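You operate a simulated robot arm through the tools that you are given. There is no shell and no other tool. Be economical: measure what you need, move in short steps, check, and stop when the job is done.

You are at the controls of a simulated robot arm. One attempt, no reset.

## Task
Lift the disc off the jar with the press, then stand the jar in the long tray.
Fine: leave the disc on the blue post on the slide, with the slide out; use the empty pocket. Where these are worked on the way, their far stop is far enough and under half their travel is too little: slide of the press.
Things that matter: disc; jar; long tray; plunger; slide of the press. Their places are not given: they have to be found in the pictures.

It is judged by the outcome, as a careful person would: the job done as asked, and still so three seconds after it is handed in. It fails if anything else is knocked over, pushed out of place, dropped, spilled or broken.

## Robot
A 7-joint arm with a two-finger parallel gripper, fixed in place. Base frame: the origin is at the foot of the arm, x ahead of it, y to its left, z up; the work surface is at about z = 0. Lengths are in mm, angles in degrees, forces in N, time in s.
With the tool pointing down near the work surface it reaches from about 240 to 620 mm from the base axis. Its first joint turns from -66.0 to 66.0 degrees. Payload 2.6 kg.
Tool frame: the origin (TCP) lies between the finger pads and is the grasp point; the fingertips stand 30 mm ahead of it; z points along the fingers, y is the line along which they close. The gripper opens to 94 mm. The fingers are 28 mm wide and 10 mm thick; the gripper's body (50 by 96 mm) begins 55 mm behind the TCP.
Orientation is that of the tool frame in the base frame, as a unit quaternion [x, y, z, w]. With the fingers straight down and closing along the base's y, the tool's x points along the base's -x, its y along +y and its z along -z.

## Interface
- The arm moves only by the tool arm_command. Its argument "rows" is text: rows parted by semicolons, each of 6 numbers parted by spaces: the shift along the base's x, y, z in mm, then the turn, a rotation vector about the base's x, y, z in degrees. In form: tx ty tz wx wy wz; .... A call has 1 to 12 rows; each row shifts and turns the commanded pose from where the row before left it. "gripper" is the finger opening in mm, from 0 to 94, set as the call begins (left out, the last holds). Each row takes 0.2 s and may step no farther than 50 mm and 8.6 degrees from the row before; otherwise, or with a gripper value out of range, the whole call is refused. Where a pose cannot be reached the arm comes as near as it can. A force on the tool above 90 N (or 10 N above the force at the start of the call, whichever is more), or a blocked arm, ends the call early, and 0.2 s more pass. The fingers move at their own pace (about 72 mm/s each) and stop on an object; they squeeze with about 24 N. The grip force told is the motor's: it shows also when the fingers shut on nothing. Time passes only in rows, and 0.2 s behind the last, so rows that do not move let the fingers close. The reply holds the time, the measured pose of the TCP, the force on the tool along the base axes, the opening and the grip force, in the units named above and with some noise, with the torque about the TCP (base axes, N m) and any sound that the robot's microphone picked up, and new pictures: "show" is both (left out), scene, wrist or none.
- Cameras (640 x 400 px; columns grow to the right, rows downward): "scene" is fixed at [22.9, 417.1, 596.9]; the picture's right is [-0.89, -0.45, 0.00], its down [-0.12, 0.24, -0.96] and it looks along [0.44, -0.86, -0.27] (base axes); focal length 312 px, centre (320, 200). "wrist" rides on the gripper at [76, 14, -103] in the tool frame; the picture's right is [-0.18, 0.98, 0.00], its down [-0.75, -0.14, -0.64] and it looks along [-0.63, -0.12, 0.77] (tool axes); focal length 243 px, centre (320, 200).
- measure_at(camera, pixels): for up to 12 pixels [column, row] of the newest picture of that camera ("zoom" is the newest enlarged one), the place [x, y, z] in the base frame of the surface seen there, good to about 2 mm. It takes no simulated time.
- inspect(camera, box): a new picture of the part [left, top, right, bottom] of that camera's present view, enlarged. It takes no simulated time.
- hand_in(): hands the job in; it is judged then, once.

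Work in short steps. Measure before you move; look again where a grasp or a placing could have gone wrong, and mend it. You have 80 turns and 200 pictures in all, those below and enlarged ones among them. Open the gripper and draw the arm clear of the work before you hand the job in, unless the task says otherwise; then end with one line.

The tools are called after "Call:" as name(argument=value, ...) on one line, values as JSON. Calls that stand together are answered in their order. arm_command: Moves the arm, as the interface text tells. Its arguments: {"type":"object","properties":{"rows":{"type":"string"},"gripper":{"type":"number"},"show":{"type":"string","enum":["both","scene","wrist","none"]}},"required":["rows"]} The other tools are called the same way: measure_at (camera, pixels) gives the place of the surface under pixels of a picture; inspect (camera, box) takes an enlarged picture of a part of a camera's view; hand_in () hands the job in.

At the start:

```text
time: 0.0
tcp_pos: [213.2, -205.7, 478.3]
tool_rot: [0.0, 1.0, -0.002, -0.001]
contact_force: [0.0, 0.2, -0.9]
moment: [-0.03, 0.01, -0.01]
opening: 94.0
gripper_force: 0.1
```

scene: 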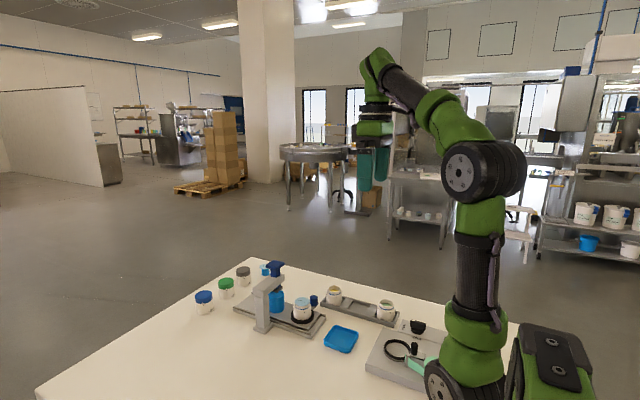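
wrist: 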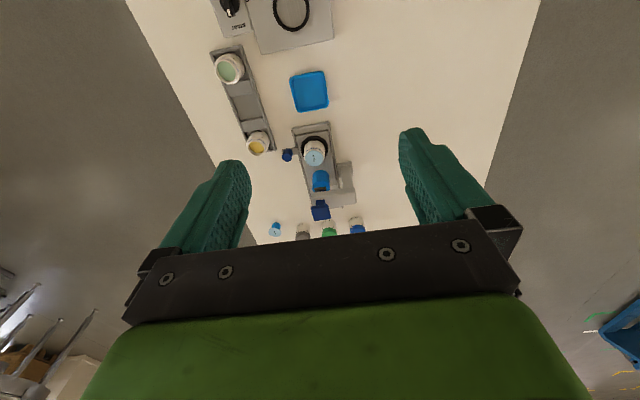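

The press and tray are small in view; I enlarge both pictures around the press (scene 190-440, 250-390; wrist 200-370, 0-250).

Call:
inspect(camera="scene", box=[220, 250, 340, 345])

Call:
inspect(camera="scene", box=[310, 275, 440, 390])

Call:
inspect(camera="wrist", box=[200, 0, 380, 240])

```text
4.21 times, centred on (280, 298) of scene
```

zoom: 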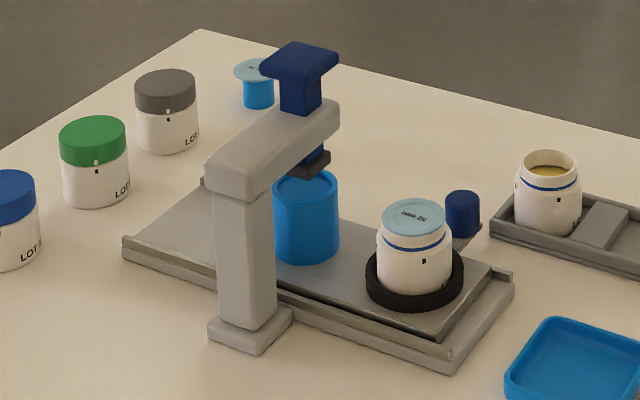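

```text
3.48 times, centred on (375, 332) of scene
```

zoom: 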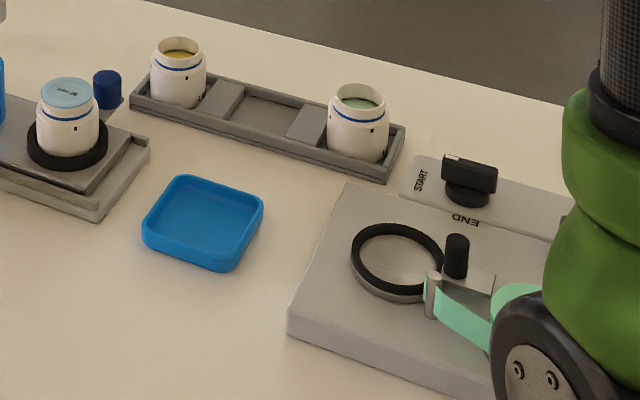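

```text
1.67 times, centred on (290, 120) of wrist
```

zoom: 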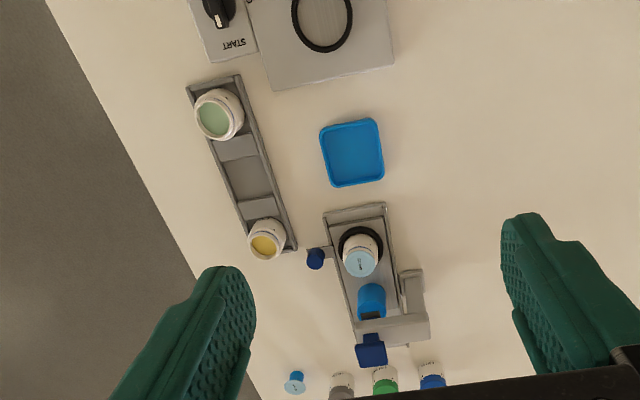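

I re-take the press close-up so I can measure on it.

Call:
inspect(camera="scene", box=[235, 255, 330, 340])

```text
4.71 times, centred on (282, 298) of scene
```

zoom: 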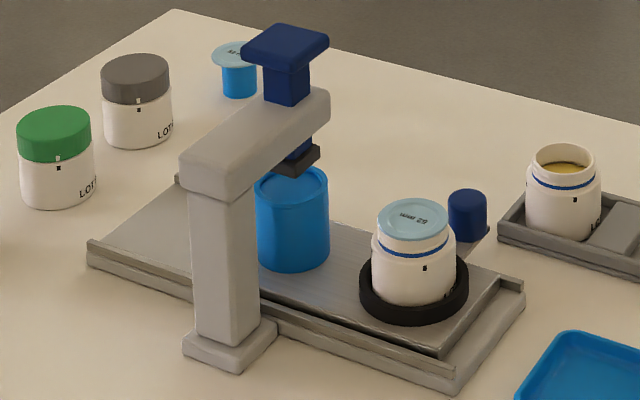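

Measuring the knob, arm, post, jar/disc, handle, and slide ends in this close-up.

Call:
measure_at(camera="zoom", pixels=[[285, 42], [244, 50], [325, 42], [295, 162], [290, 180], [293, 240], [415, 215], [415, 285], [468, 195], [468, 225], [440, 345], [120, 230]])

Call:
measure_at(camera="zoom", pixels=[[210, 175], [300, 100], [380, 222], [450, 218], [360, 290], [466, 285], [520, 285], [452, 380], [90, 245], [235, 52], [260, 175], [328, 180]])

Call:
measure_at(camera="scene", pixels=[[334, 287], [334, 297], [386, 302], [386, 315], [360, 307], [345, 302], [371, 309], [322, 301], [398, 327], [404, 312]])

```text
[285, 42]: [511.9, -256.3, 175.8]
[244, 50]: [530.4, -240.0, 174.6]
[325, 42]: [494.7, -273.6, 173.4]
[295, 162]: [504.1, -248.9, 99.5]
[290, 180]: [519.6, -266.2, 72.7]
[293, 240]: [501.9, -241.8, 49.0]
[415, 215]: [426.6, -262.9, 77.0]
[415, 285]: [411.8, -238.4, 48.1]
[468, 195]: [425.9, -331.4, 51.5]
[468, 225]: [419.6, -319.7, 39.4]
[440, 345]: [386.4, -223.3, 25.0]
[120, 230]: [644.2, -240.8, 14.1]
```

```text
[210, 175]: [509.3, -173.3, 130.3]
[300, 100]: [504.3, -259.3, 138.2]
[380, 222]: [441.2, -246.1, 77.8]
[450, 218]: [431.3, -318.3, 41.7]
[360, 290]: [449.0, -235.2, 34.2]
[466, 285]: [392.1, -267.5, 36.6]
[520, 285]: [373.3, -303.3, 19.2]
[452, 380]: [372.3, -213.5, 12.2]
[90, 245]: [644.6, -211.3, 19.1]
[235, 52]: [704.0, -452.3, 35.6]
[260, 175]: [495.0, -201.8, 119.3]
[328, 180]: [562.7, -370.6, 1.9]
```

```text
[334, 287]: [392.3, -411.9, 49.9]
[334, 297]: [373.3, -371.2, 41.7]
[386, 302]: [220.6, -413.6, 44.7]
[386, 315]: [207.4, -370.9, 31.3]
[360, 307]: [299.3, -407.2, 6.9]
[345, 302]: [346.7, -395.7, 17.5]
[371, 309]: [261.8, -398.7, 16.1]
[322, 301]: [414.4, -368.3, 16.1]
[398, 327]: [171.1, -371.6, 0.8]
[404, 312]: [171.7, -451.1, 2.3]
```

The slide runs along x and is out now (jar at about (424,-258), dark blue handle at about (424,-327), plunger at (512,-257) above the blue post). The slide must go in by +x about 88 mm, so I turn the gripper 90° and move above the handle.

Call:
arm_command(rows="17.6 -10 -20 0 0 7.5;17.6 -10 -20 0 0 7.5;17.6 -10 -20 0 0 7.5;17.6 -10 -20 0 0 7.5;17.6 -10 -20 0 0 7.5;17.6 -10 -20 0 0 7.5;17.6 -10 -20 0 0 7.5;17.6 -10 -20 0 0 7.5;17.6 -10 -20 0 0 7.5;17.6 -10 -20 0 0 7.5;17.6 -10 -20 0 0 7.5;17.6 -10 -20 0 0 7.5", gripper=60)

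```text
time: 2.6
tcp_pos: [425.1, -323.9, 239.1]
tool_rot: [0.708, -0.706, 0.001, -0.001]
contact_force: [0.9, 1.1, -0.6]
moment: [-0.03, 0.0, 0.02]
opening: 60.2
gripper_force: 0.1
```

scene: 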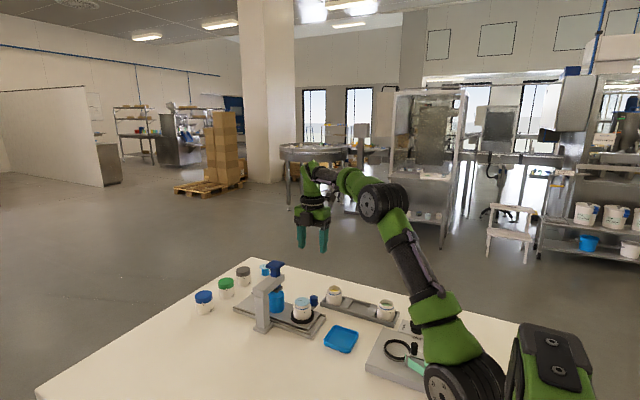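
wrist: 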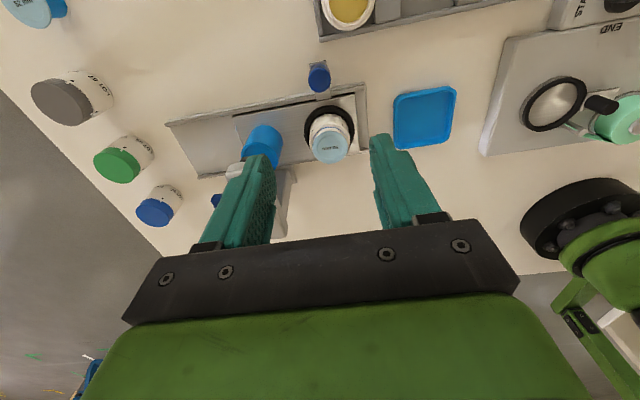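

The wrist view shows the handle at (319,78) and the jar at (329,140). I inspect this more closely to find the handle's bracket height.

Call:
inspect(camera="wrist", box=[220, 50, 380, 170])

Call:
measure_at(camera="wrist", pixels=[[319, 84], [319, 76], [319, 70], [330, 145], [264, 132], [262, 150], [340, 120], [290, 115], [350, 18], [217, 200]])

```text
3.33 times, centred on (300, 110) of wrist
```

zoom: 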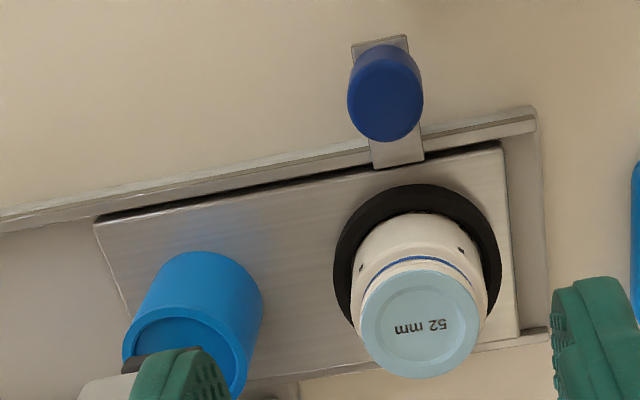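

```text
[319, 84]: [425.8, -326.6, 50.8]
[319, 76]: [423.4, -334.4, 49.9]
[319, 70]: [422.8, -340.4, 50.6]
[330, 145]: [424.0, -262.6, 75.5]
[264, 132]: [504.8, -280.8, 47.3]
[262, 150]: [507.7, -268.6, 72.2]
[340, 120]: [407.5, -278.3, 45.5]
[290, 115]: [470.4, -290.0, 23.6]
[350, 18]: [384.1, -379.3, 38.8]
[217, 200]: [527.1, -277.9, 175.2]
```

Handle centre is about (424,-330), top z 51, bracket top about z 24. I descend with fingers either side to tips at z≈29, and then close.

Call:
arm_command(rows="0 -6 -40 0 0 0;0 0 -40 0 0 0;0 0 -40 0 0 0;0 0 -40 0 0 0;0 0 -19 0 0 0;0 0 0 0 0 0", show="none")

Call:
arm_command(rows="0 0 0 0 0 0;0 0 0 0 0 0;0 0 0 0 0 0", gripper=10)

```text
time: 4.0
tcp_pos: [425.2, -329.6, 59.1]
tool_rot: [-0.707, 0.707, -0.001, 0.001]
contact_force: [0.7, 1.1, 0.4]
moment: [0.0, 0.03, 0.02]
opening: 60.1
gripper_force: 0.0
```

```text
time: 4.8
tcp_pos: [425.1, -329.8, 59.7]
tool_rot: [-0.707, 0.707, -0.002, 0.002]
contact_force: [5.3, -3.0, -3.6]
moment: [0.12, 0.41, -0.03]
opening: 25.5
gripper_force: 45.2
```

scene: 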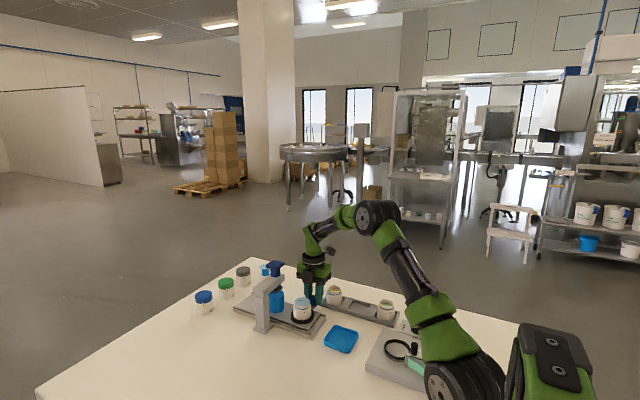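
wrist: 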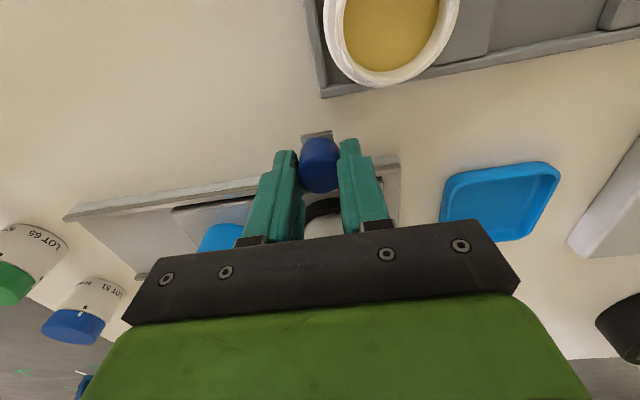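

The handle is gripped at 25.5 mm. I push the slide in gently along +x.

Call:
arm_command(rows="4 0 0 0 0 0;6 0 0 0 0 0;8 0 0 0 0 0;8 0 0 0 0 0;8 0 0 0 0 0;8 0 0 0 0 0;8 0 0 0 0 0;6 0 0 0 0 0;4 0 0 0 0 0")

```text
time: 6.8
tcp_pos: [485.1, -330.9, 58.8]
tool_rot: [-0.706, 0.708, -0.001, 0.002]
contact_force: [-1.1, 1.8, -4.3]
moment: [0.39, 0.46, 0.03]
opening: 25.3
gripper_force: 45.1
```

scene: 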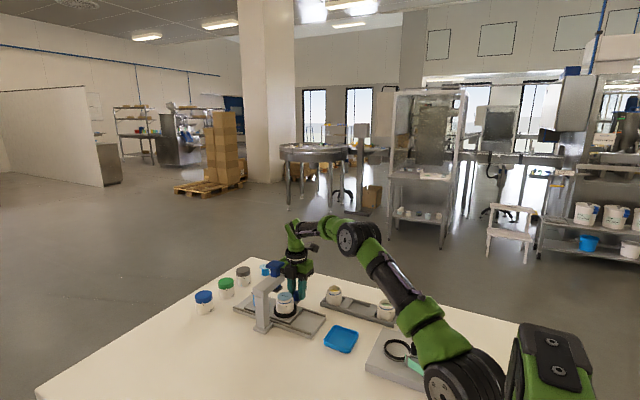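
wrist: 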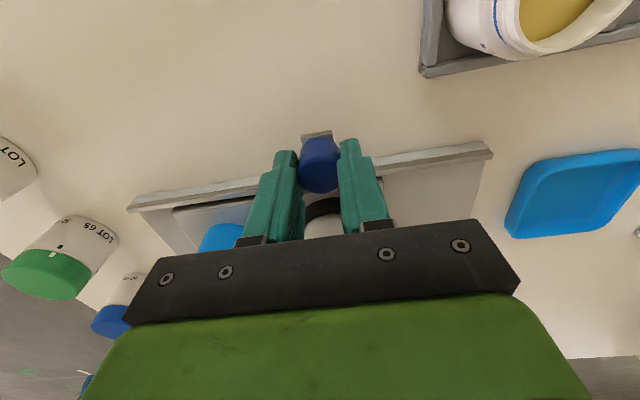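

The slide moved 60 mm with the jar. I go on towards the far stop, expected about 28 mm further.

Call:
arm_command(rows="5 0 0 0 0 0;6 0 0 0 0 0;6 0 0 0 0 0;5 0 0 0 0 0;3 0 0 0 0 0;3 0 0 0 0 0;3 0 0 0 0 0;3 0 0 0 0 0")

```text
time: 8.6
tcp_pos: [516.0, -330.7, 58.4]
tool_rot: [-0.703, 0.711, 0.004, -0.001]
contact_force: [-52.9, 21.3, 14.2]
moment: [-0.33, 0.67, -0.17]
opening: 25.4
gripper_force: 44.9
```

scene: 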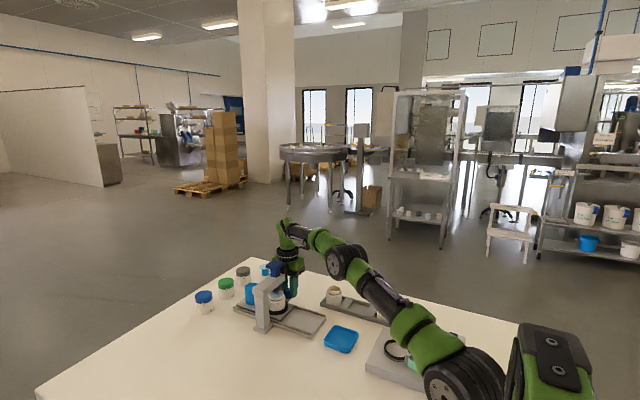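
wrist: 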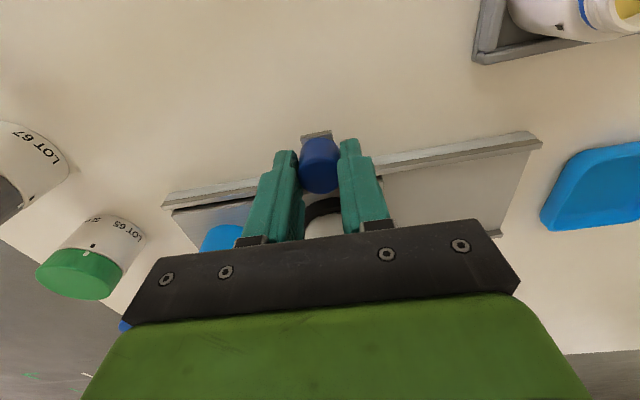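

The force of -53 N at x=516 shows the far stop. I ease off, release, and rise straight up, clear of the press.

Call:
arm_command(rows="-3 0 0 0 0 0;0 0 0 0 0 0", show="none")

Call:
arm_command(rows="0 0 0 0 0 0;0 0 0 0 0 0;0 0 15 0 0 0;0 0 35 0 0 0;0 0 40 0 0 0;0 0 40 0 0 0;0 0 40 0 0 0", gripper=50)

```text
time: 9.2
tcp_pos: [515.2, -330.7, 59.7]
tool_rot: [-0.706, 0.708, 0.0, 0.001]
contact_force: [-19.7, -1.4, -0.9]
moment: [1.06, 0.95, -0.08]
opening: 25.4
gripper_force: 44.8
```

```text
time: 10.8
tcp_pos: [497.9, -313.8, 220.9]
tool_rot: [0.707, -0.707, 0.001, -0.001]
contact_force: [0.8, -0.7, -0.5]
moment: [0.0, -0.01, 0.04]
opening: 50.1
gripper_force: 0.0
out of reach, approached as far as the arm can: row 5, 6, 7
```

scene: 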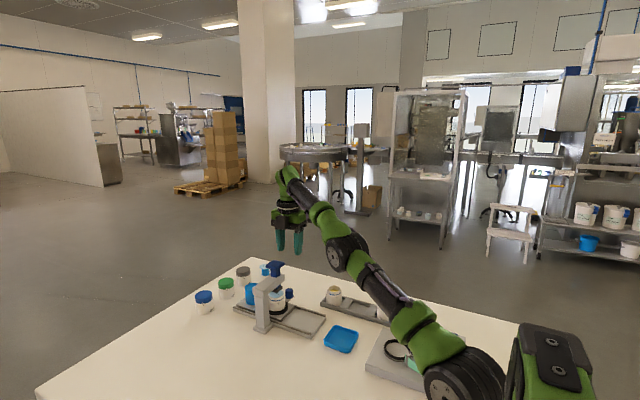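
wrist: 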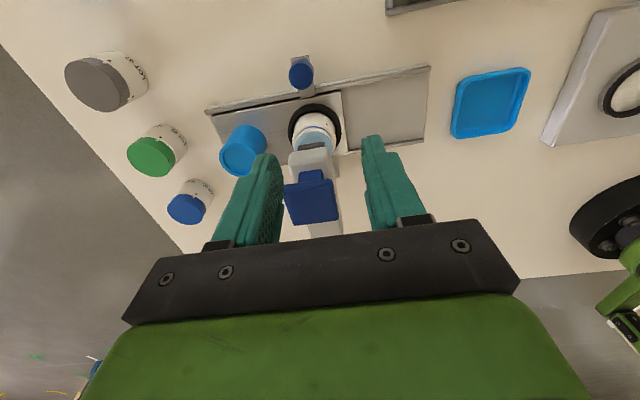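

Slide is in; I check the plunger and jar alignment in close-ups, with the knob at wrist (312,197).

Call:
inspect(camera="scene", box=[235, 250, 330, 340])

Call:
measure_at(camera="wrist", pixels=[[290, 188], [325, 180], [288, 222], [338, 218], [312, 200], [300, 175], [310, 175], [310, 162], [320, 142], [301, 76]])

```text
4.44 times, centred on (282, 295) of scene
```

zoom: 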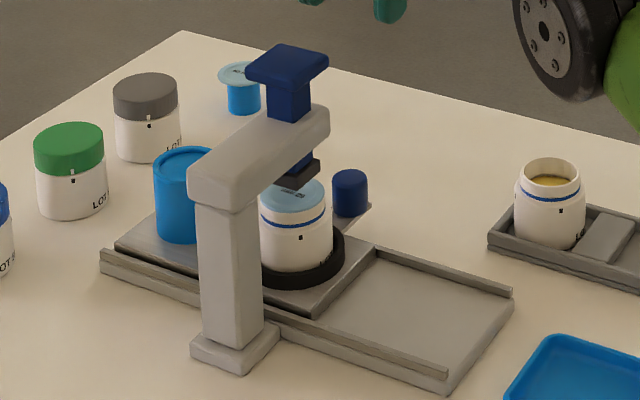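

```text
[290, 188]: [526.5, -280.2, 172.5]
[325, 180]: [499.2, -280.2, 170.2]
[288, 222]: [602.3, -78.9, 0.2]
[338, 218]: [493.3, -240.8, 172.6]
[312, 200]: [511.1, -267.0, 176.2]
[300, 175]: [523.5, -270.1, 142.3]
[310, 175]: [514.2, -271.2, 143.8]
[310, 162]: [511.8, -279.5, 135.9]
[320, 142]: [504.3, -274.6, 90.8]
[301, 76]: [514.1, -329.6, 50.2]
```

The jar is under the plunger. I close the fingers and move over the knob centre (512,-260), tips staying above z 190.

Call:
arm_command(rows="0 18 0 0 0 0;0 18 0 0 0 0;5 18 0 0 0 0;0 0 0 0 0 0", gripper=0, show="wrist")

```text
time: 11.8
tcp_pos: [502.8, -258.8, 220.8]
tool_rot: [-0.707, 0.708, 0.0, 0.002]
contact_force: [-0.1, 0.6, 1.0]
moment: [-0.02, -0.02, -0.02]
opening: 0.0
gripper_force: 24.4
out of reach, approached as far as the arm can: row 1
```

wrist: 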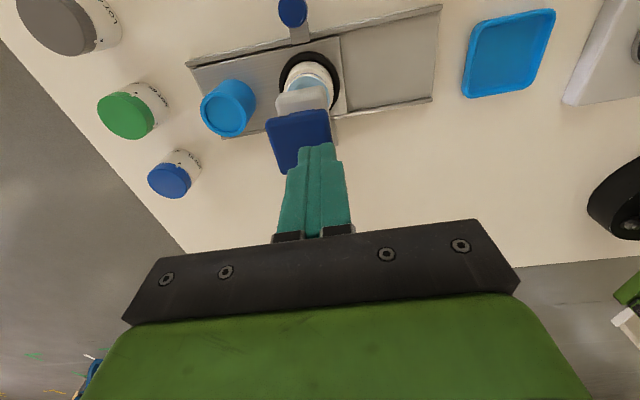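

Now x+9 to the centre and down to just above the knob, then slow pressing.

Call:
arm_command(rows="9 -1 0 0 0 0;0 0 -8 0 0 0;0 0 -5 0 0 0;0 0 -4 0 0 0;0 0 -4 0 0 0;0 0 -4 0 0 0;0 0 -4 0 0 0")

```text
time: 13.4
tcp_pos: [512.0, -260.0, 194.8]
tool_rot: [-0.705, 0.709, -0.002, 0.002]
contact_force: [-11.2, 3.8, 13.6]
moment: [0.08, 0.37, 0.03]
opening: 0.1
gripper_force: 24.0
heard: click
```

scene: 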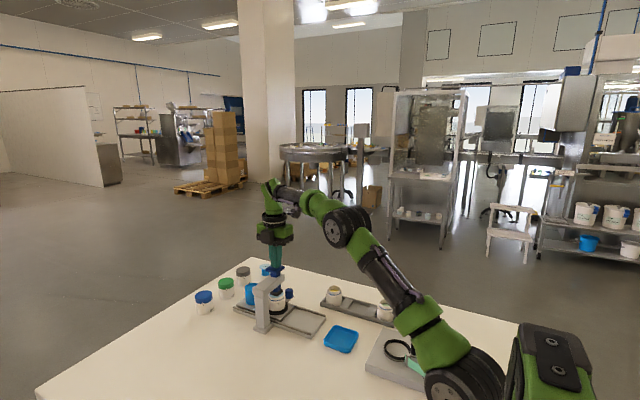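
wrist: 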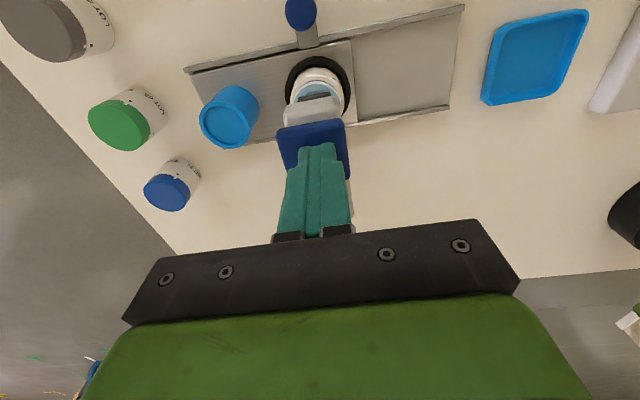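

A click was heard after about 10 mm of press. I look close.

Call:
inspect(camera="scene", box=[250, 260, 310, 320])

```text
6.67 times, centred on (280, 290) of scene
```

zoom: 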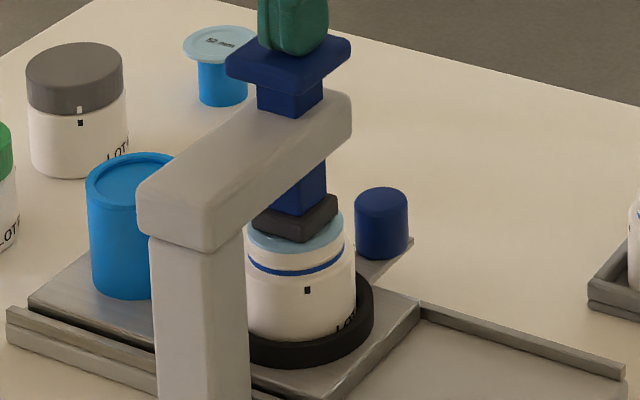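

The pad rests on the disc. I press 2 mm more to confirm seating, then raise and see whether the plunger follows.

Call:
arm_command(rows="0 0 -1 0 0 0;0 0 -1 0 0 0;0 0 0 0 0 0", show="none")

Call:
arm_command(rows="0 0 3 0 0 0;0 0 4 0 0 0;0 0 4 0 0 0;0 0 4 0 0 0;0 0 4 0 0 0;0 0 4 0 0 0;-8 0 3 0 0 0", show="wrist")

Call:
inspect(camera="scene", box=[250, 260, 310, 320])

```text
time: 14.2
tcp_pos: [511.7, -260.3, 193.1]
tool_rot: [-0.706, 0.708, -0.005, 0.002]
contact_force: [-16.5, 5.4, 31.9]
moment: [0.24, 0.48, -0.06]
opening: 0.2
gripper_force: 24.0
```

```text
time: 15.8
tcp_pos: [502.9, -259.1, 216.1]
tool_rot: [-0.706, 0.708, -0.002, 0.002]
contact_force: [0.2, -0.1, -0.5]
moment: [0.02, 0.03, 0.01]
opening: 0.1
gripper_force: 24.0
```

wrist: 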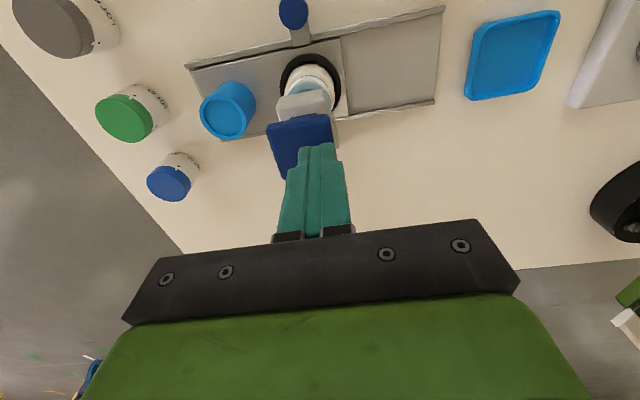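

```text
6.67 times, centred on (280, 290) of scene
```

zoom: 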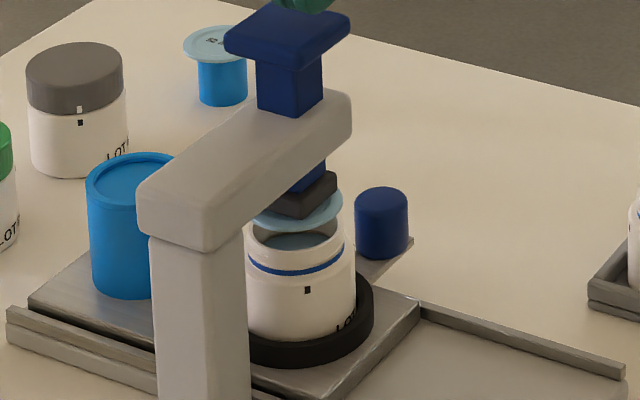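

The disc is held on the plunger, clear of the jar. Now I return to the handle at (514,-330), going round the knob and keeping within reach.

Call:
arm_command(rows="-6 -20 4 0 0 0;-6 -20 0 0 0 0;0 -25 0 0 0 0;0 -2 -35 0 0 0;0 0 -35 0 0 0;0 0 -35 0 0 0;12 -2 0 0 0 0;12 -2 0 0 0 0;0 0 0 0 0 0", gripper=50)

```text
time: 17.8
tcp_pos: [515.5, -331.3, 115.3]
tool_rot: [0.707, -0.707, 0.001, -0.001]
contact_force: [-0.6, 1.6, 0.7]
moment: [0.01, 0.04, 0.01]
opening: 50.0
gripper_force: 0.1
```

scene: 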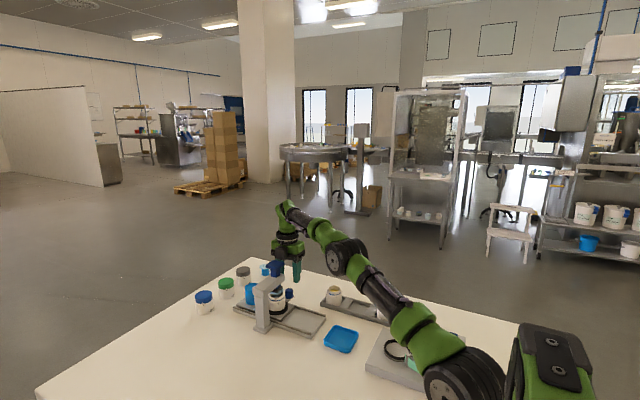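
wrist: 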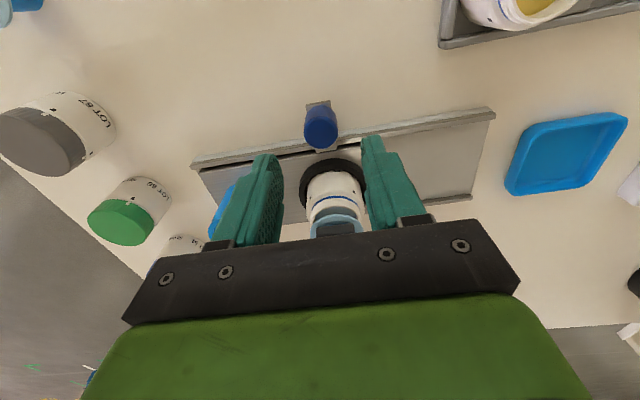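

The fingers straddle the handle (320,128). I descend to z 59, then grip.

Call:
arm_command(rows="-0.5 0 -20 0 0 0;0 1 -20 0 0 0;0 0 -16 0 0 0;0 0 0 0 0 0", show="none")

Call:
arm_command(rows="0 0 0 0 0 0;0 0 0 0 0 0;0 0 0 0 0 0", gripper=10, show="wrist")

Call:
arm_command(rows="-4 0 0 0 0 0;-6 0 0 0 0 0;-8 0 0 0 0 0;-8 0 0 0 0 0;-8 0 0 0 0 0;-8 0 0 0 0 0;-8 0 0 0 0 0;-8 0 0 0 0 0;-8 0 0 0 0 0;-6 0 0 0 0 0;-4 0 0 0 0 0")

```text
time: 18.8
tcp_pos: [515.3, -329.1, 58.7]
tool_rot: [-0.707, 0.707, -0.001, 0.001]
contact_force: [0.0, 0.7, 0.3]
moment: [0.03, 0.01, 0.04]
opening: 49.8
gripper_force: 0.0
```

```text
time: 19.6
tcp_pos: [515.1, -329.9, 57.6]
tool_rot: [-0.706, 0.708, 0.0, 0.001]
contact_force: [-2.0, 0.1, 0.4]
moment: [0.13, 0.61, -0.03]
opening: 25.4
gripper_force: 44.9
```

wrist: 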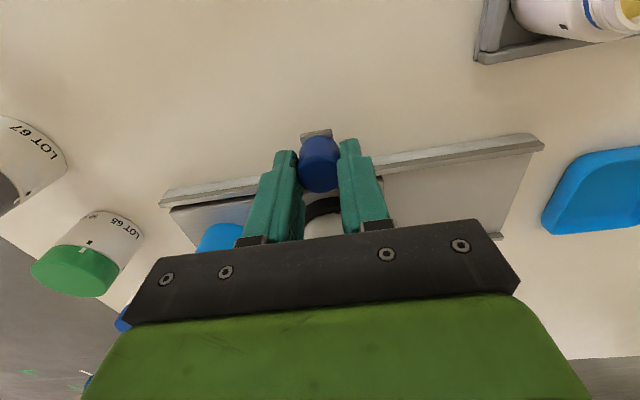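

```text
time: 22.0
tcp_pos: [438.5, -329.2, 58.9]
tool_rot: [0.707, -0.707, 0.001, -0.002]
contact_force: [0.2, 9.0, -1.0]
moment: [-0.28, 0.6, 0.16]
opening: 25.4
gripper_force: 43.9
```

scene: 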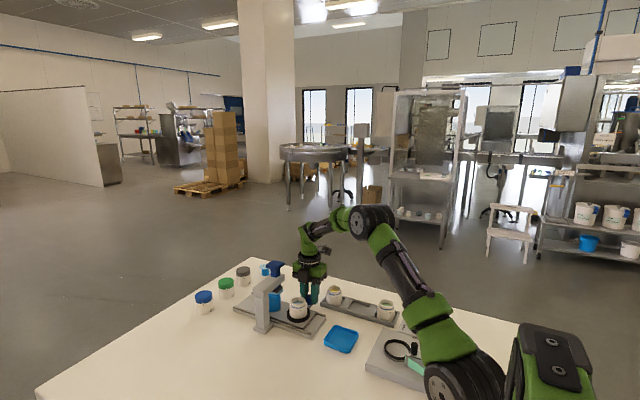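
wrist: 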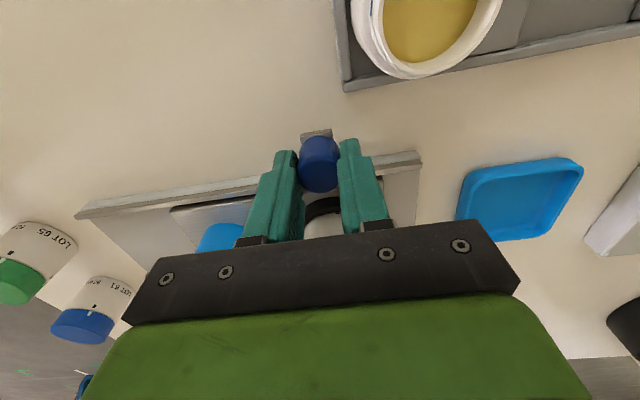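

The slide is 76 mm out; I continue gently to the outer stop (about x 425).

Call:
arm_command(rows="-4 0 0 0 0 0;-4 0 0 0 0 0;-3 0 0 0 0 0;-2 0 0 0 0 0;-2 0 0 0 0 0;-2 0 0 0 0 0", show="none")

Call:
inspect(camera="scene", box=[245, 255, 325, 325])

```text
time: 23.4
tcp_pos: [424.8, -329.4, 58.2]
tool_rot: [0.709, -0.706, 0.003, -0.003]
contact_force: [29.8, 0.7, -20.9]
moment: [0.93, 0.16, -0.17]
opening: 25.5
gripper_force: 45.5
```

```text
5.71 times, centred on (285, 290) of scene
```

zoom: 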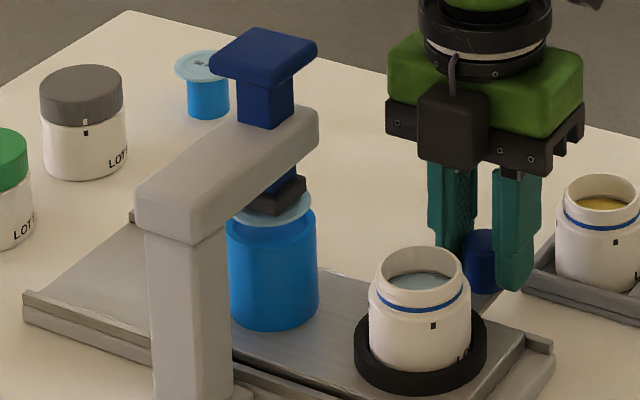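

Outer stop reached, disc above the blue post. I ease off, release, rise, and move over the knob with closed fingers.

Call:
arm_command(rows="2 0 0 0 0 0;0 0 0 0 0 0", show="none")

Call:
arm_command(rows="0 0 0 0 0 0;0 0 0 0 0 0;0 0 15 0 0 0;0 0 35 0 0 0;0 0 40 0 0 0;0 0 40 0 0 0;0 0 32 0 0 0", gripper=50, show="none")

Call:
arm_command(rows="20 17 0 0 0 0;20 17 0 0 0 0;20 17 0 0 0 0;18 17 0 0 0 0;0 0 0 0 0 0;0 0 0 0 0 0", gripper=0)

```text
time: 24.0
tcp_pos: [424.5, -329.3, 59.0]
tool_rot: [0.708, -0.706, 0.001, -0.002]
contact_force: [19.4, 7.5, -16.3]
moment: [-0.71, 0.17, 0.32]
opening: 25.6
gripper_force: 45.1
```

```text
time: 25.6
tcp_pos: [424.1, -330.7, 219.7]
tool_rot: [-0.706, 0.708, -0.001, 0.001]
contact_force: [-0.7, 0.4, 0.0]
moment: [-0.01, 0.02, 0.0]
opening: 49.8
gripper_force: 0.0
```

```text
time: 27.0
tcp_pos: [500.9, -261.4, 221.0]
tool_rot: [-0.706, 0.708, -0.002, 0.001]
contact_force: [-0.5, -1.5, 0.1]
moment: [0.0, 0.05, -0.03]
opening: 0.0
gripper_force: 23.8
```

scene: 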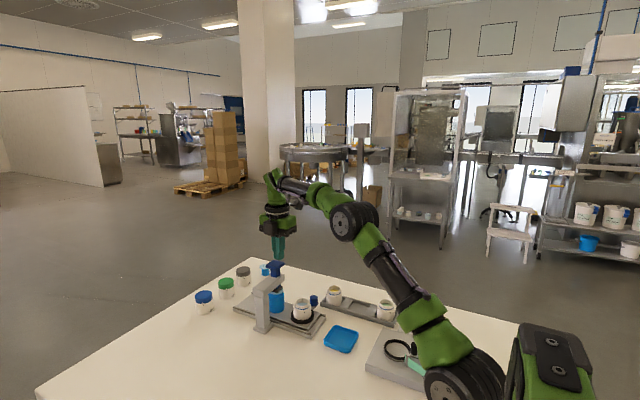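
wrist: 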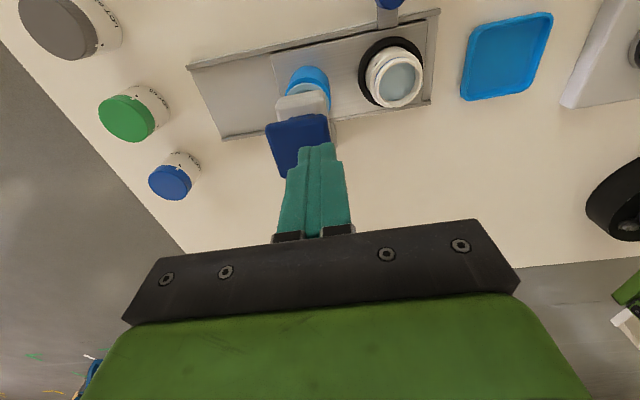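

Over the knob; I press the same way, slowly, down to the same depth, and listen for a click.

Call:
arm_command(rows="11 1 0 0 0 0;0 0 -8 0 0 0;0 0 -5 0 0 0;0 0 -4 0 0 0;0 0 -4 0 0 0;0 0 -4 0 0 0;0 0 -3 0 0 0;0 0 0 0 0 0", show="none")

Call:
inspect(camera="scene", box=[250, 260, 310, 320])

```text
time: 28.8
tcp_pos: [512.6, -261.9, 193.7]
tool_rot: [-0.707, 0.707, -0.001, 0.002]
contact_force: [2.0, -0.9, 2.6]
moment: [0.02, -0.04, -0.03]
opening: 0.0
gripper_force: 23.9
heard: click
```

```text
6.67 times, centred on (280, 290) of scene
```

zoom: 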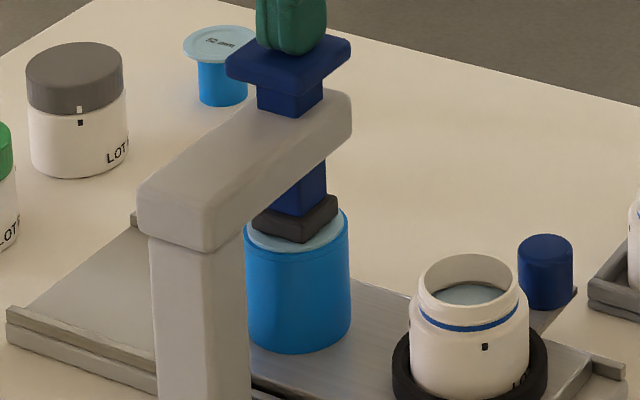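

Click heard, disc at post level. I raise and see if the disc stays.

Call:
arm_command(rows="0 0 3 0 0 0;0 0 4 0 0 0;0 0 4 0 0 0;0 0 4 0 0 0;0 0 4 0 0 0;0 0 4 0 0 0;-8 0 3 0 0 0", show="none")

Call:
inspect(camera="scene", box=[250, 260, 310, 320])

```text
time: 30.4
tcp_pos: [504.5, -261.1, 217.9]
tool_rot: [0.708, -0.707, 0.002, -0.001]
contact_force: [-0.1, 0.2, 0.5]
moment: [0.0, 0.04, -0.01]
opening: 0.0
gripper_force: 24.0
```

```text
6.67 times, centred on (280, 290) of scene
```

zoom: 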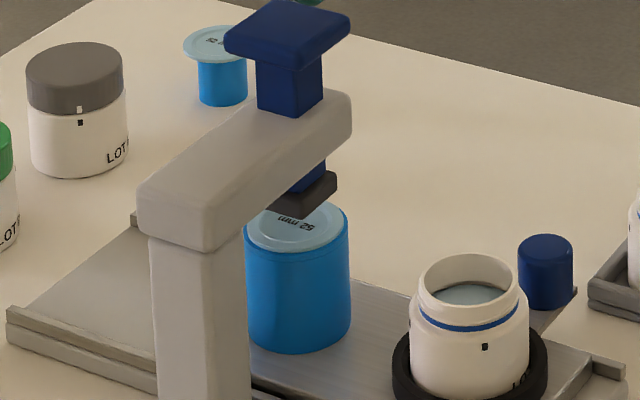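

The disc sits on the blue post. Now I move above the jar (≈(424,-258)) with 75 mm opening and look.

Call:
arm_command(rows="-20 0 4 0 0 0;-20 0 0 0 0 0;-20 0 0 0 0 0;-20 3 0 0 0 0;0 0 0 0 0 0", gripper=76)

Call:
inspect(camera="wrist", box=[220, 40, 420, 180])

```text
time: 31.6
tcp_pos: [425.1, -258.4, 223.4]
tool_rot: [-0.707, 0.707, -0.001, 0.002]
contact_force: [-0.2, 0.0, -0.8]
moment: [0.0, 0.01, -0.02]
opening: 76.0
gripper_force: 0.1
```

scene: 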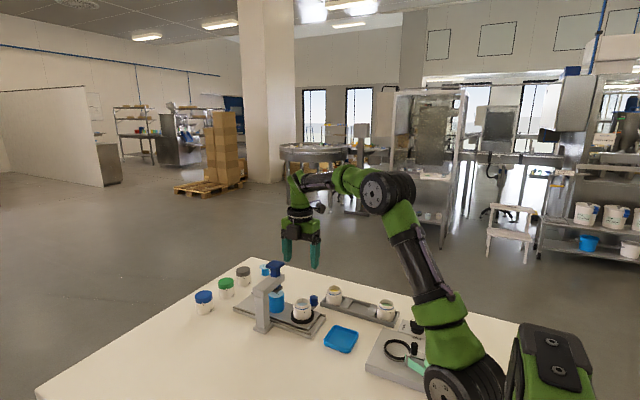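
wrist: 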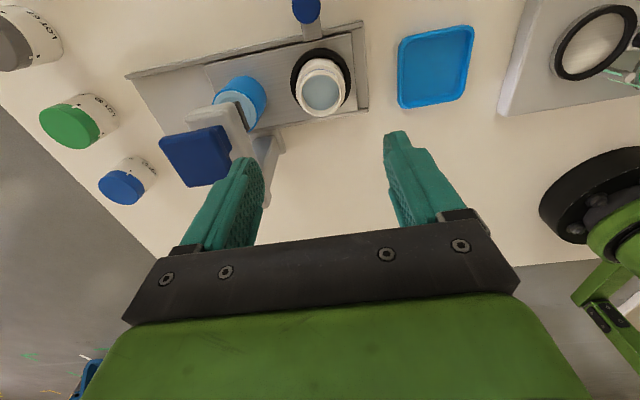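

```text
2.86 times, centred on (320, 110) of wrist
```

zoom: 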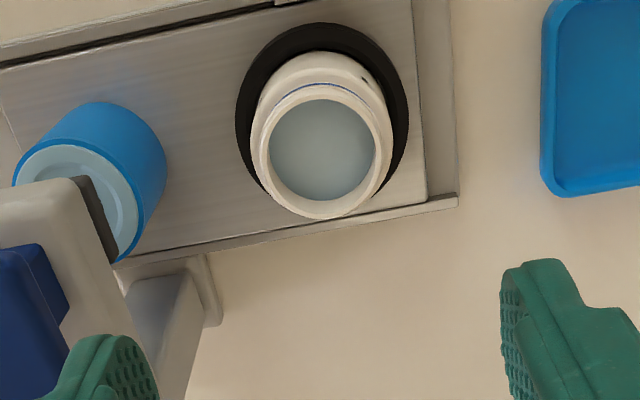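

Now I measure the jar rim, ring and disc in this enlarged wrist view.

Call:
measure_at(camera="zoom", pixels=[[256, 155], [386, 155], [322, 91], [322, 212], [322, 150], [242, 120], [404, 110], [320, 30], [95, 170], [390, 185], [300, 60], [375, 80]])

Call:
inspect(camera="scene", box=[280, 275, 420, 355])

```text
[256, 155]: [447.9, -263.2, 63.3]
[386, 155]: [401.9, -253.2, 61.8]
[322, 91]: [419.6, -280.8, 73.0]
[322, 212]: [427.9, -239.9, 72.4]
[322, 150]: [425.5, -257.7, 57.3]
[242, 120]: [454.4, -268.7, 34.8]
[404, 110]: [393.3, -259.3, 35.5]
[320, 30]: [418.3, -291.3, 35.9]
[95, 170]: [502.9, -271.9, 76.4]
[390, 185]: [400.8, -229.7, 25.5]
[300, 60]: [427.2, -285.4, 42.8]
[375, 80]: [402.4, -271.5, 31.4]
```

```text
4.57 times, centred on (350, 315) of scene
```

zoom: 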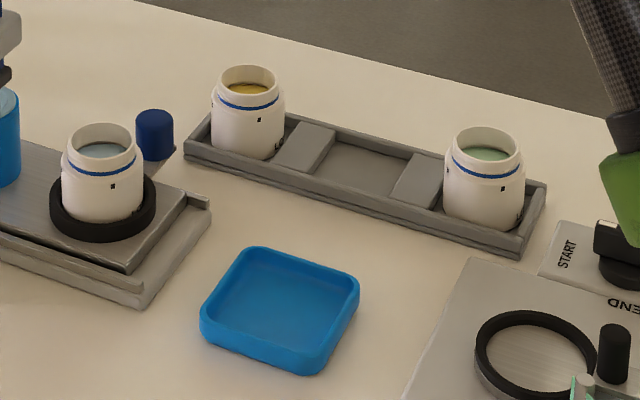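

Jar centre ≈ (424.5,-260), rim z 73, ring top z 36. I also measure the tray's pocket in this close-up.

Call:
measure_at(camera="zoom", pixels=[[365, 170], [332, 172], [395, 190], [325, 130], [345, 145], [403, 160], [395, 185], [310, 145], [415, 180], [370, 200], [365, 145], [320, 185]])

Call:
measure_at(camera="zoom", pixels=[[186, 145], [205, 118], [545, 185], [518, 238], [370, 150], [410, 155], [335, 138], [300, 172], [390, 200], [250, 110], [487, 180], [485, 155]])

```text
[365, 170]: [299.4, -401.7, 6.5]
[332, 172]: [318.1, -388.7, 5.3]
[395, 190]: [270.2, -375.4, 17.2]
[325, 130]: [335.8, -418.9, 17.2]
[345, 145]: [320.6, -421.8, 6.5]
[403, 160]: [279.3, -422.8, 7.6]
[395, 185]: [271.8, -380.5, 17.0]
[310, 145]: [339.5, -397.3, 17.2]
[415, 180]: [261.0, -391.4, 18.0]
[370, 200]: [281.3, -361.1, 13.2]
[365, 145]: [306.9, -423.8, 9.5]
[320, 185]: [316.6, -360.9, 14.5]
```

```text
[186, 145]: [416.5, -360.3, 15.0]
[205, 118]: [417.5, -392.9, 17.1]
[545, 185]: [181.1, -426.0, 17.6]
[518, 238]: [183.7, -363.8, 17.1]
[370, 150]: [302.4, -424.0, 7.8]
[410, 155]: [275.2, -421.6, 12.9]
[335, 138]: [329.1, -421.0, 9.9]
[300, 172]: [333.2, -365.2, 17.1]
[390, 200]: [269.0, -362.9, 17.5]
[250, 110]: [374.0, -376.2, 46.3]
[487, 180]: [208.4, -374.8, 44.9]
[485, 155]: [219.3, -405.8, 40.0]
```

Pocket spans about x 276–329, y -367 to -423, floor z≈6: centre near (302,-395). First grasp the jar: descend to TCP z 68 (tips just above the ring).

Call:
arm_command(rows="-0.5 -1.5 -35 0 0 0;0 0 -35 0 0 0;0 0 -35 0 0 0;0 0 -30 0 0 0;0 0 -14 0 0 0;0 0 -6 0 0 0;0 0 0 0 0 0")

Call:
inspect(camera="scene", box=[250, 260, 350, 330])

```text
time: 33.2
tcp_pos: [425.4, -260.6, 67.5]
tool_rot: [0.707, -0.707, 0.001, -0.002]
contact_force: [0.0, 0.3, -0.6]
moment: [-0.01, 0.02, 0.01]
opening: 75.8
gripper_force: 0.1
```

scene: 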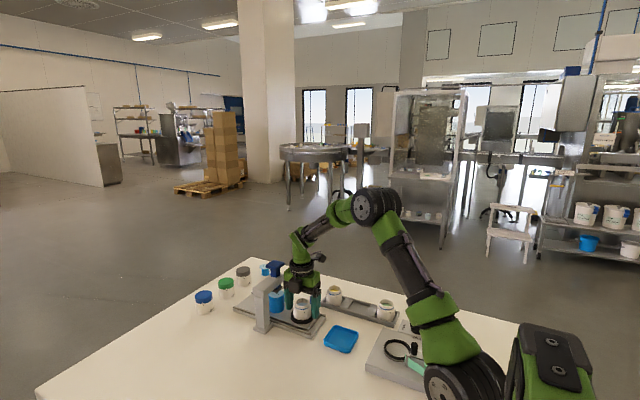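
wrist: 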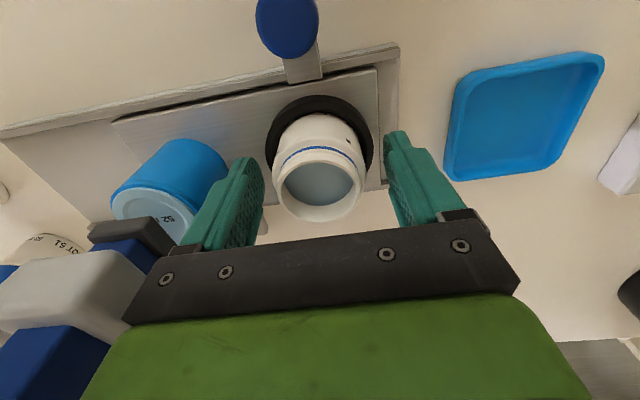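

```text
5.71 times, centred on (300, 295) of scene
```

zoom: 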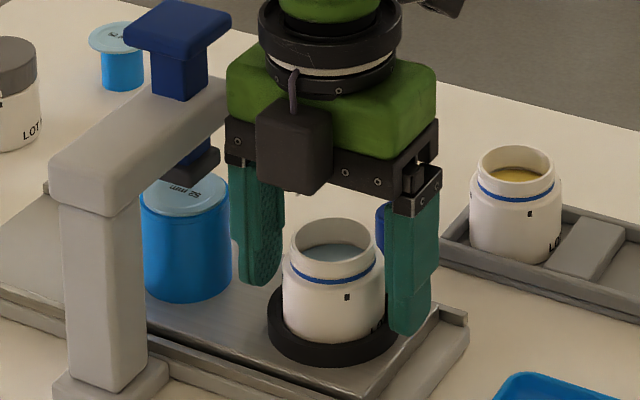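

The jar is centred between the fingers. I close and then lift slightly.

Call:
arm_command(rows="0 0 0 0 0 0;0 0 0 0 0 0;0 0 0 0 0 0;0 0 0 0 0 0", gripper=30, show="wrist")

Call:
arm_command(rows="0 0 3 0 0 0;0 0 6 0 0 0;0 0 8 0 0 0;0 0 10 0 0 0;0 0 10 0 0 0;0 0 10 0 0 0;0 0 8 0 0 0;0 0 4 0 0 0")

Call:
inspect(camera="scene", box=[250, 250, 350, 330])

```text
time: 34.2
tcp_pos: [424.9, -259.4, 66.9]
tool_rot: [0.708, -0.707, 0.001, 0.0]
contact_force: [0.7, 0.2, 0.2]
moment: [0.0, 0.0, 0.03]
opening: 51.0
gripper_force: 24.1
```

wrist: 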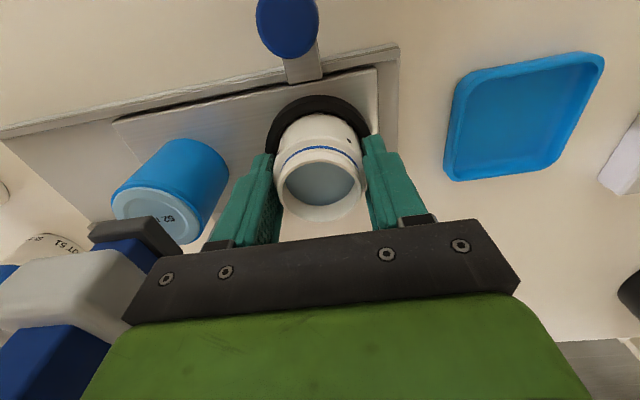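

```text
time: 36.0
tcp_pos: [424.6, -259.3, 127.0]
tool_rot: [0.707, -0.707, 0.001, -0.001]
contact_force: [0.1, -0.3, -1.6]
moment: [0.01, 0.01, 0.0]
opening: 50.9
gripper_force: 24.3
```

scene: 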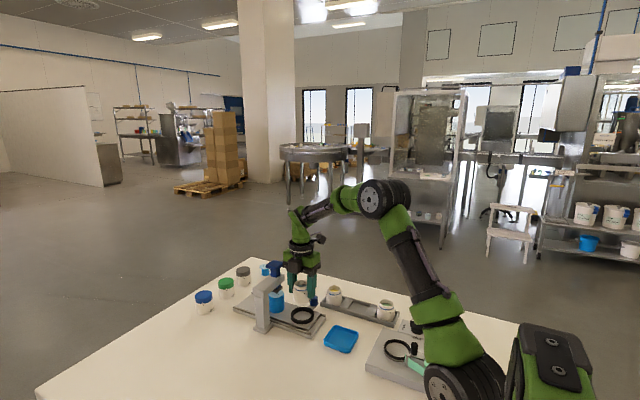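
wrist: 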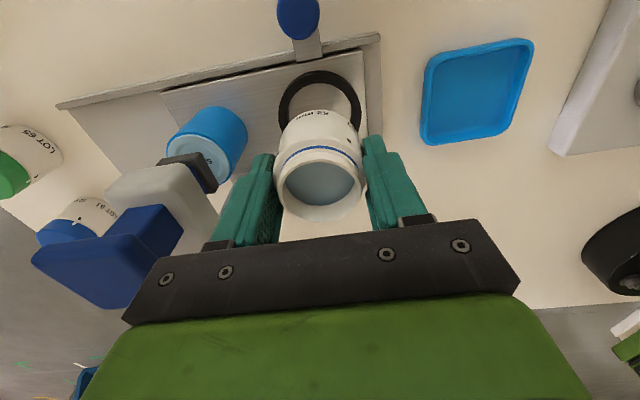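

```text
5.00 times, centred on (300, 290) of scene
```

zoom: 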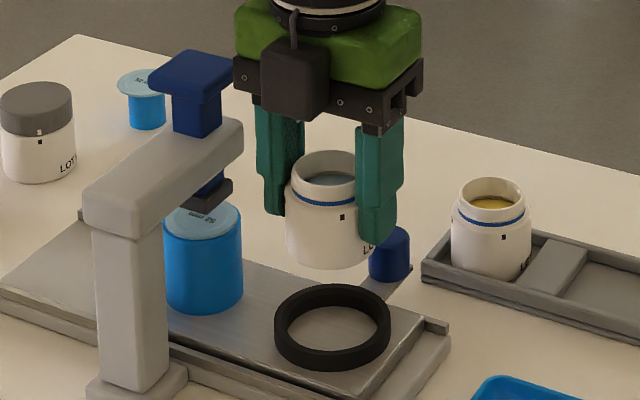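

The jar is held (51 mm). I carry it gently towards the tray, stopping short at about (302,-330,150) to see the pocket in the wrist view.

Call:
arm_command(rows="-3 -2 6 0 0 0;-8 -4 8 0 0 0;-12 -7 9 0 0 0;-14 -8 0 0 0 0;-14 -8 0 0 0 0;-14 -8 0 0 0 0;-14 -8 0 0 0 0;-14 -8 0 0 0 0;-12 -8 0 0 0 0;-10 -6 0 0 0 0;-6 -3 0 0 0 0;-2 -1 0 0 0 0")

Call:
inspect(camera="wrist", box=[160, 0, 480, 200])

```text
time: 38.6
tcp_pos: [301.0, -330.9, 150.5]
tool_rot: [-0.706, 0.708, -0.002, 0.001]
contact_force: [-0.4, -0.2, -1.0]
moment: [0.0, -0.02, 0.0]
opening: 50.8
gripper_force: 23.1
```

scene: 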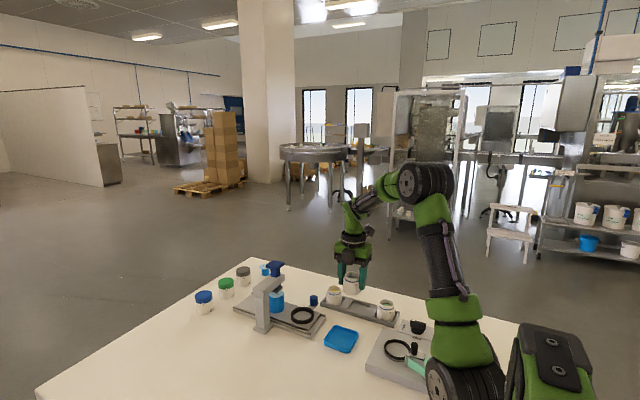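
wrist: 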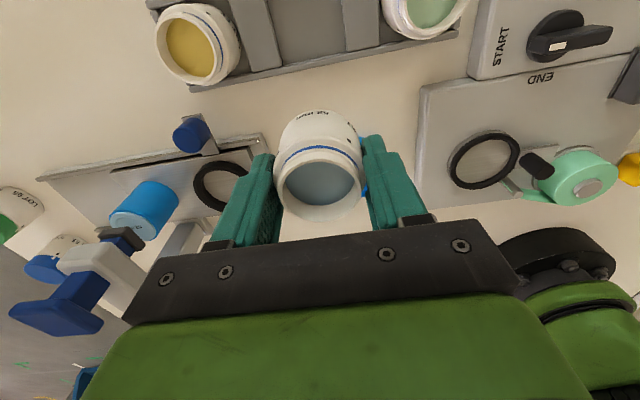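

```text
2.00 times, centred on (320, 100) of wrist
```

zoom: 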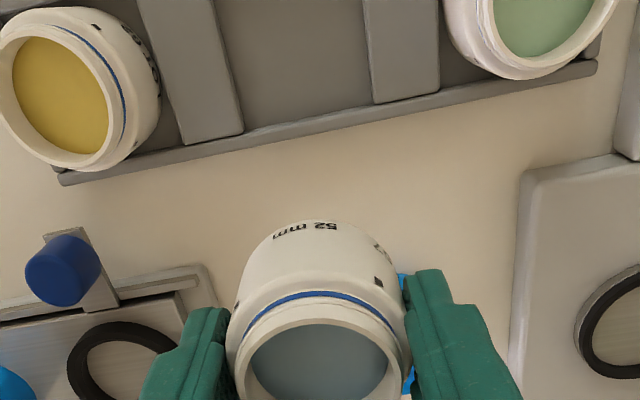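

The empty pocket is visible between the dividers at zoom (225..370, 0..110). I measure its edges.

Call:
measure_at(camera="zoom", pixels=[[205, 60], [238, 120], [165, 60], [374, 50], [376, 95], [435, 60], [300, 120], [300, 60], [222, 30], [372, 20], [250, 122], [300, 108]])

Call:
measure_at(camera="scene", pixels=[[360, 297], [355, 296], [365, 299], [370, 300]])

```text
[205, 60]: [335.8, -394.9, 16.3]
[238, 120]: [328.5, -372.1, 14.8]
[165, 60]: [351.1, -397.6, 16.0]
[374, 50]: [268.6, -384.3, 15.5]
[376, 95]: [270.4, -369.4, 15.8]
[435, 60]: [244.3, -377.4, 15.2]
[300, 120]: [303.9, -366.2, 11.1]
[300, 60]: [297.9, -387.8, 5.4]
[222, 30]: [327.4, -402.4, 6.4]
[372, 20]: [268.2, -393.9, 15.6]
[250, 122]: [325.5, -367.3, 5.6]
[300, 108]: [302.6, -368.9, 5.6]
```

```text
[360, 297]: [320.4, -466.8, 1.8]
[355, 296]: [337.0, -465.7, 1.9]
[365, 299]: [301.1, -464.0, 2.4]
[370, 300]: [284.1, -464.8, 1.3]
```

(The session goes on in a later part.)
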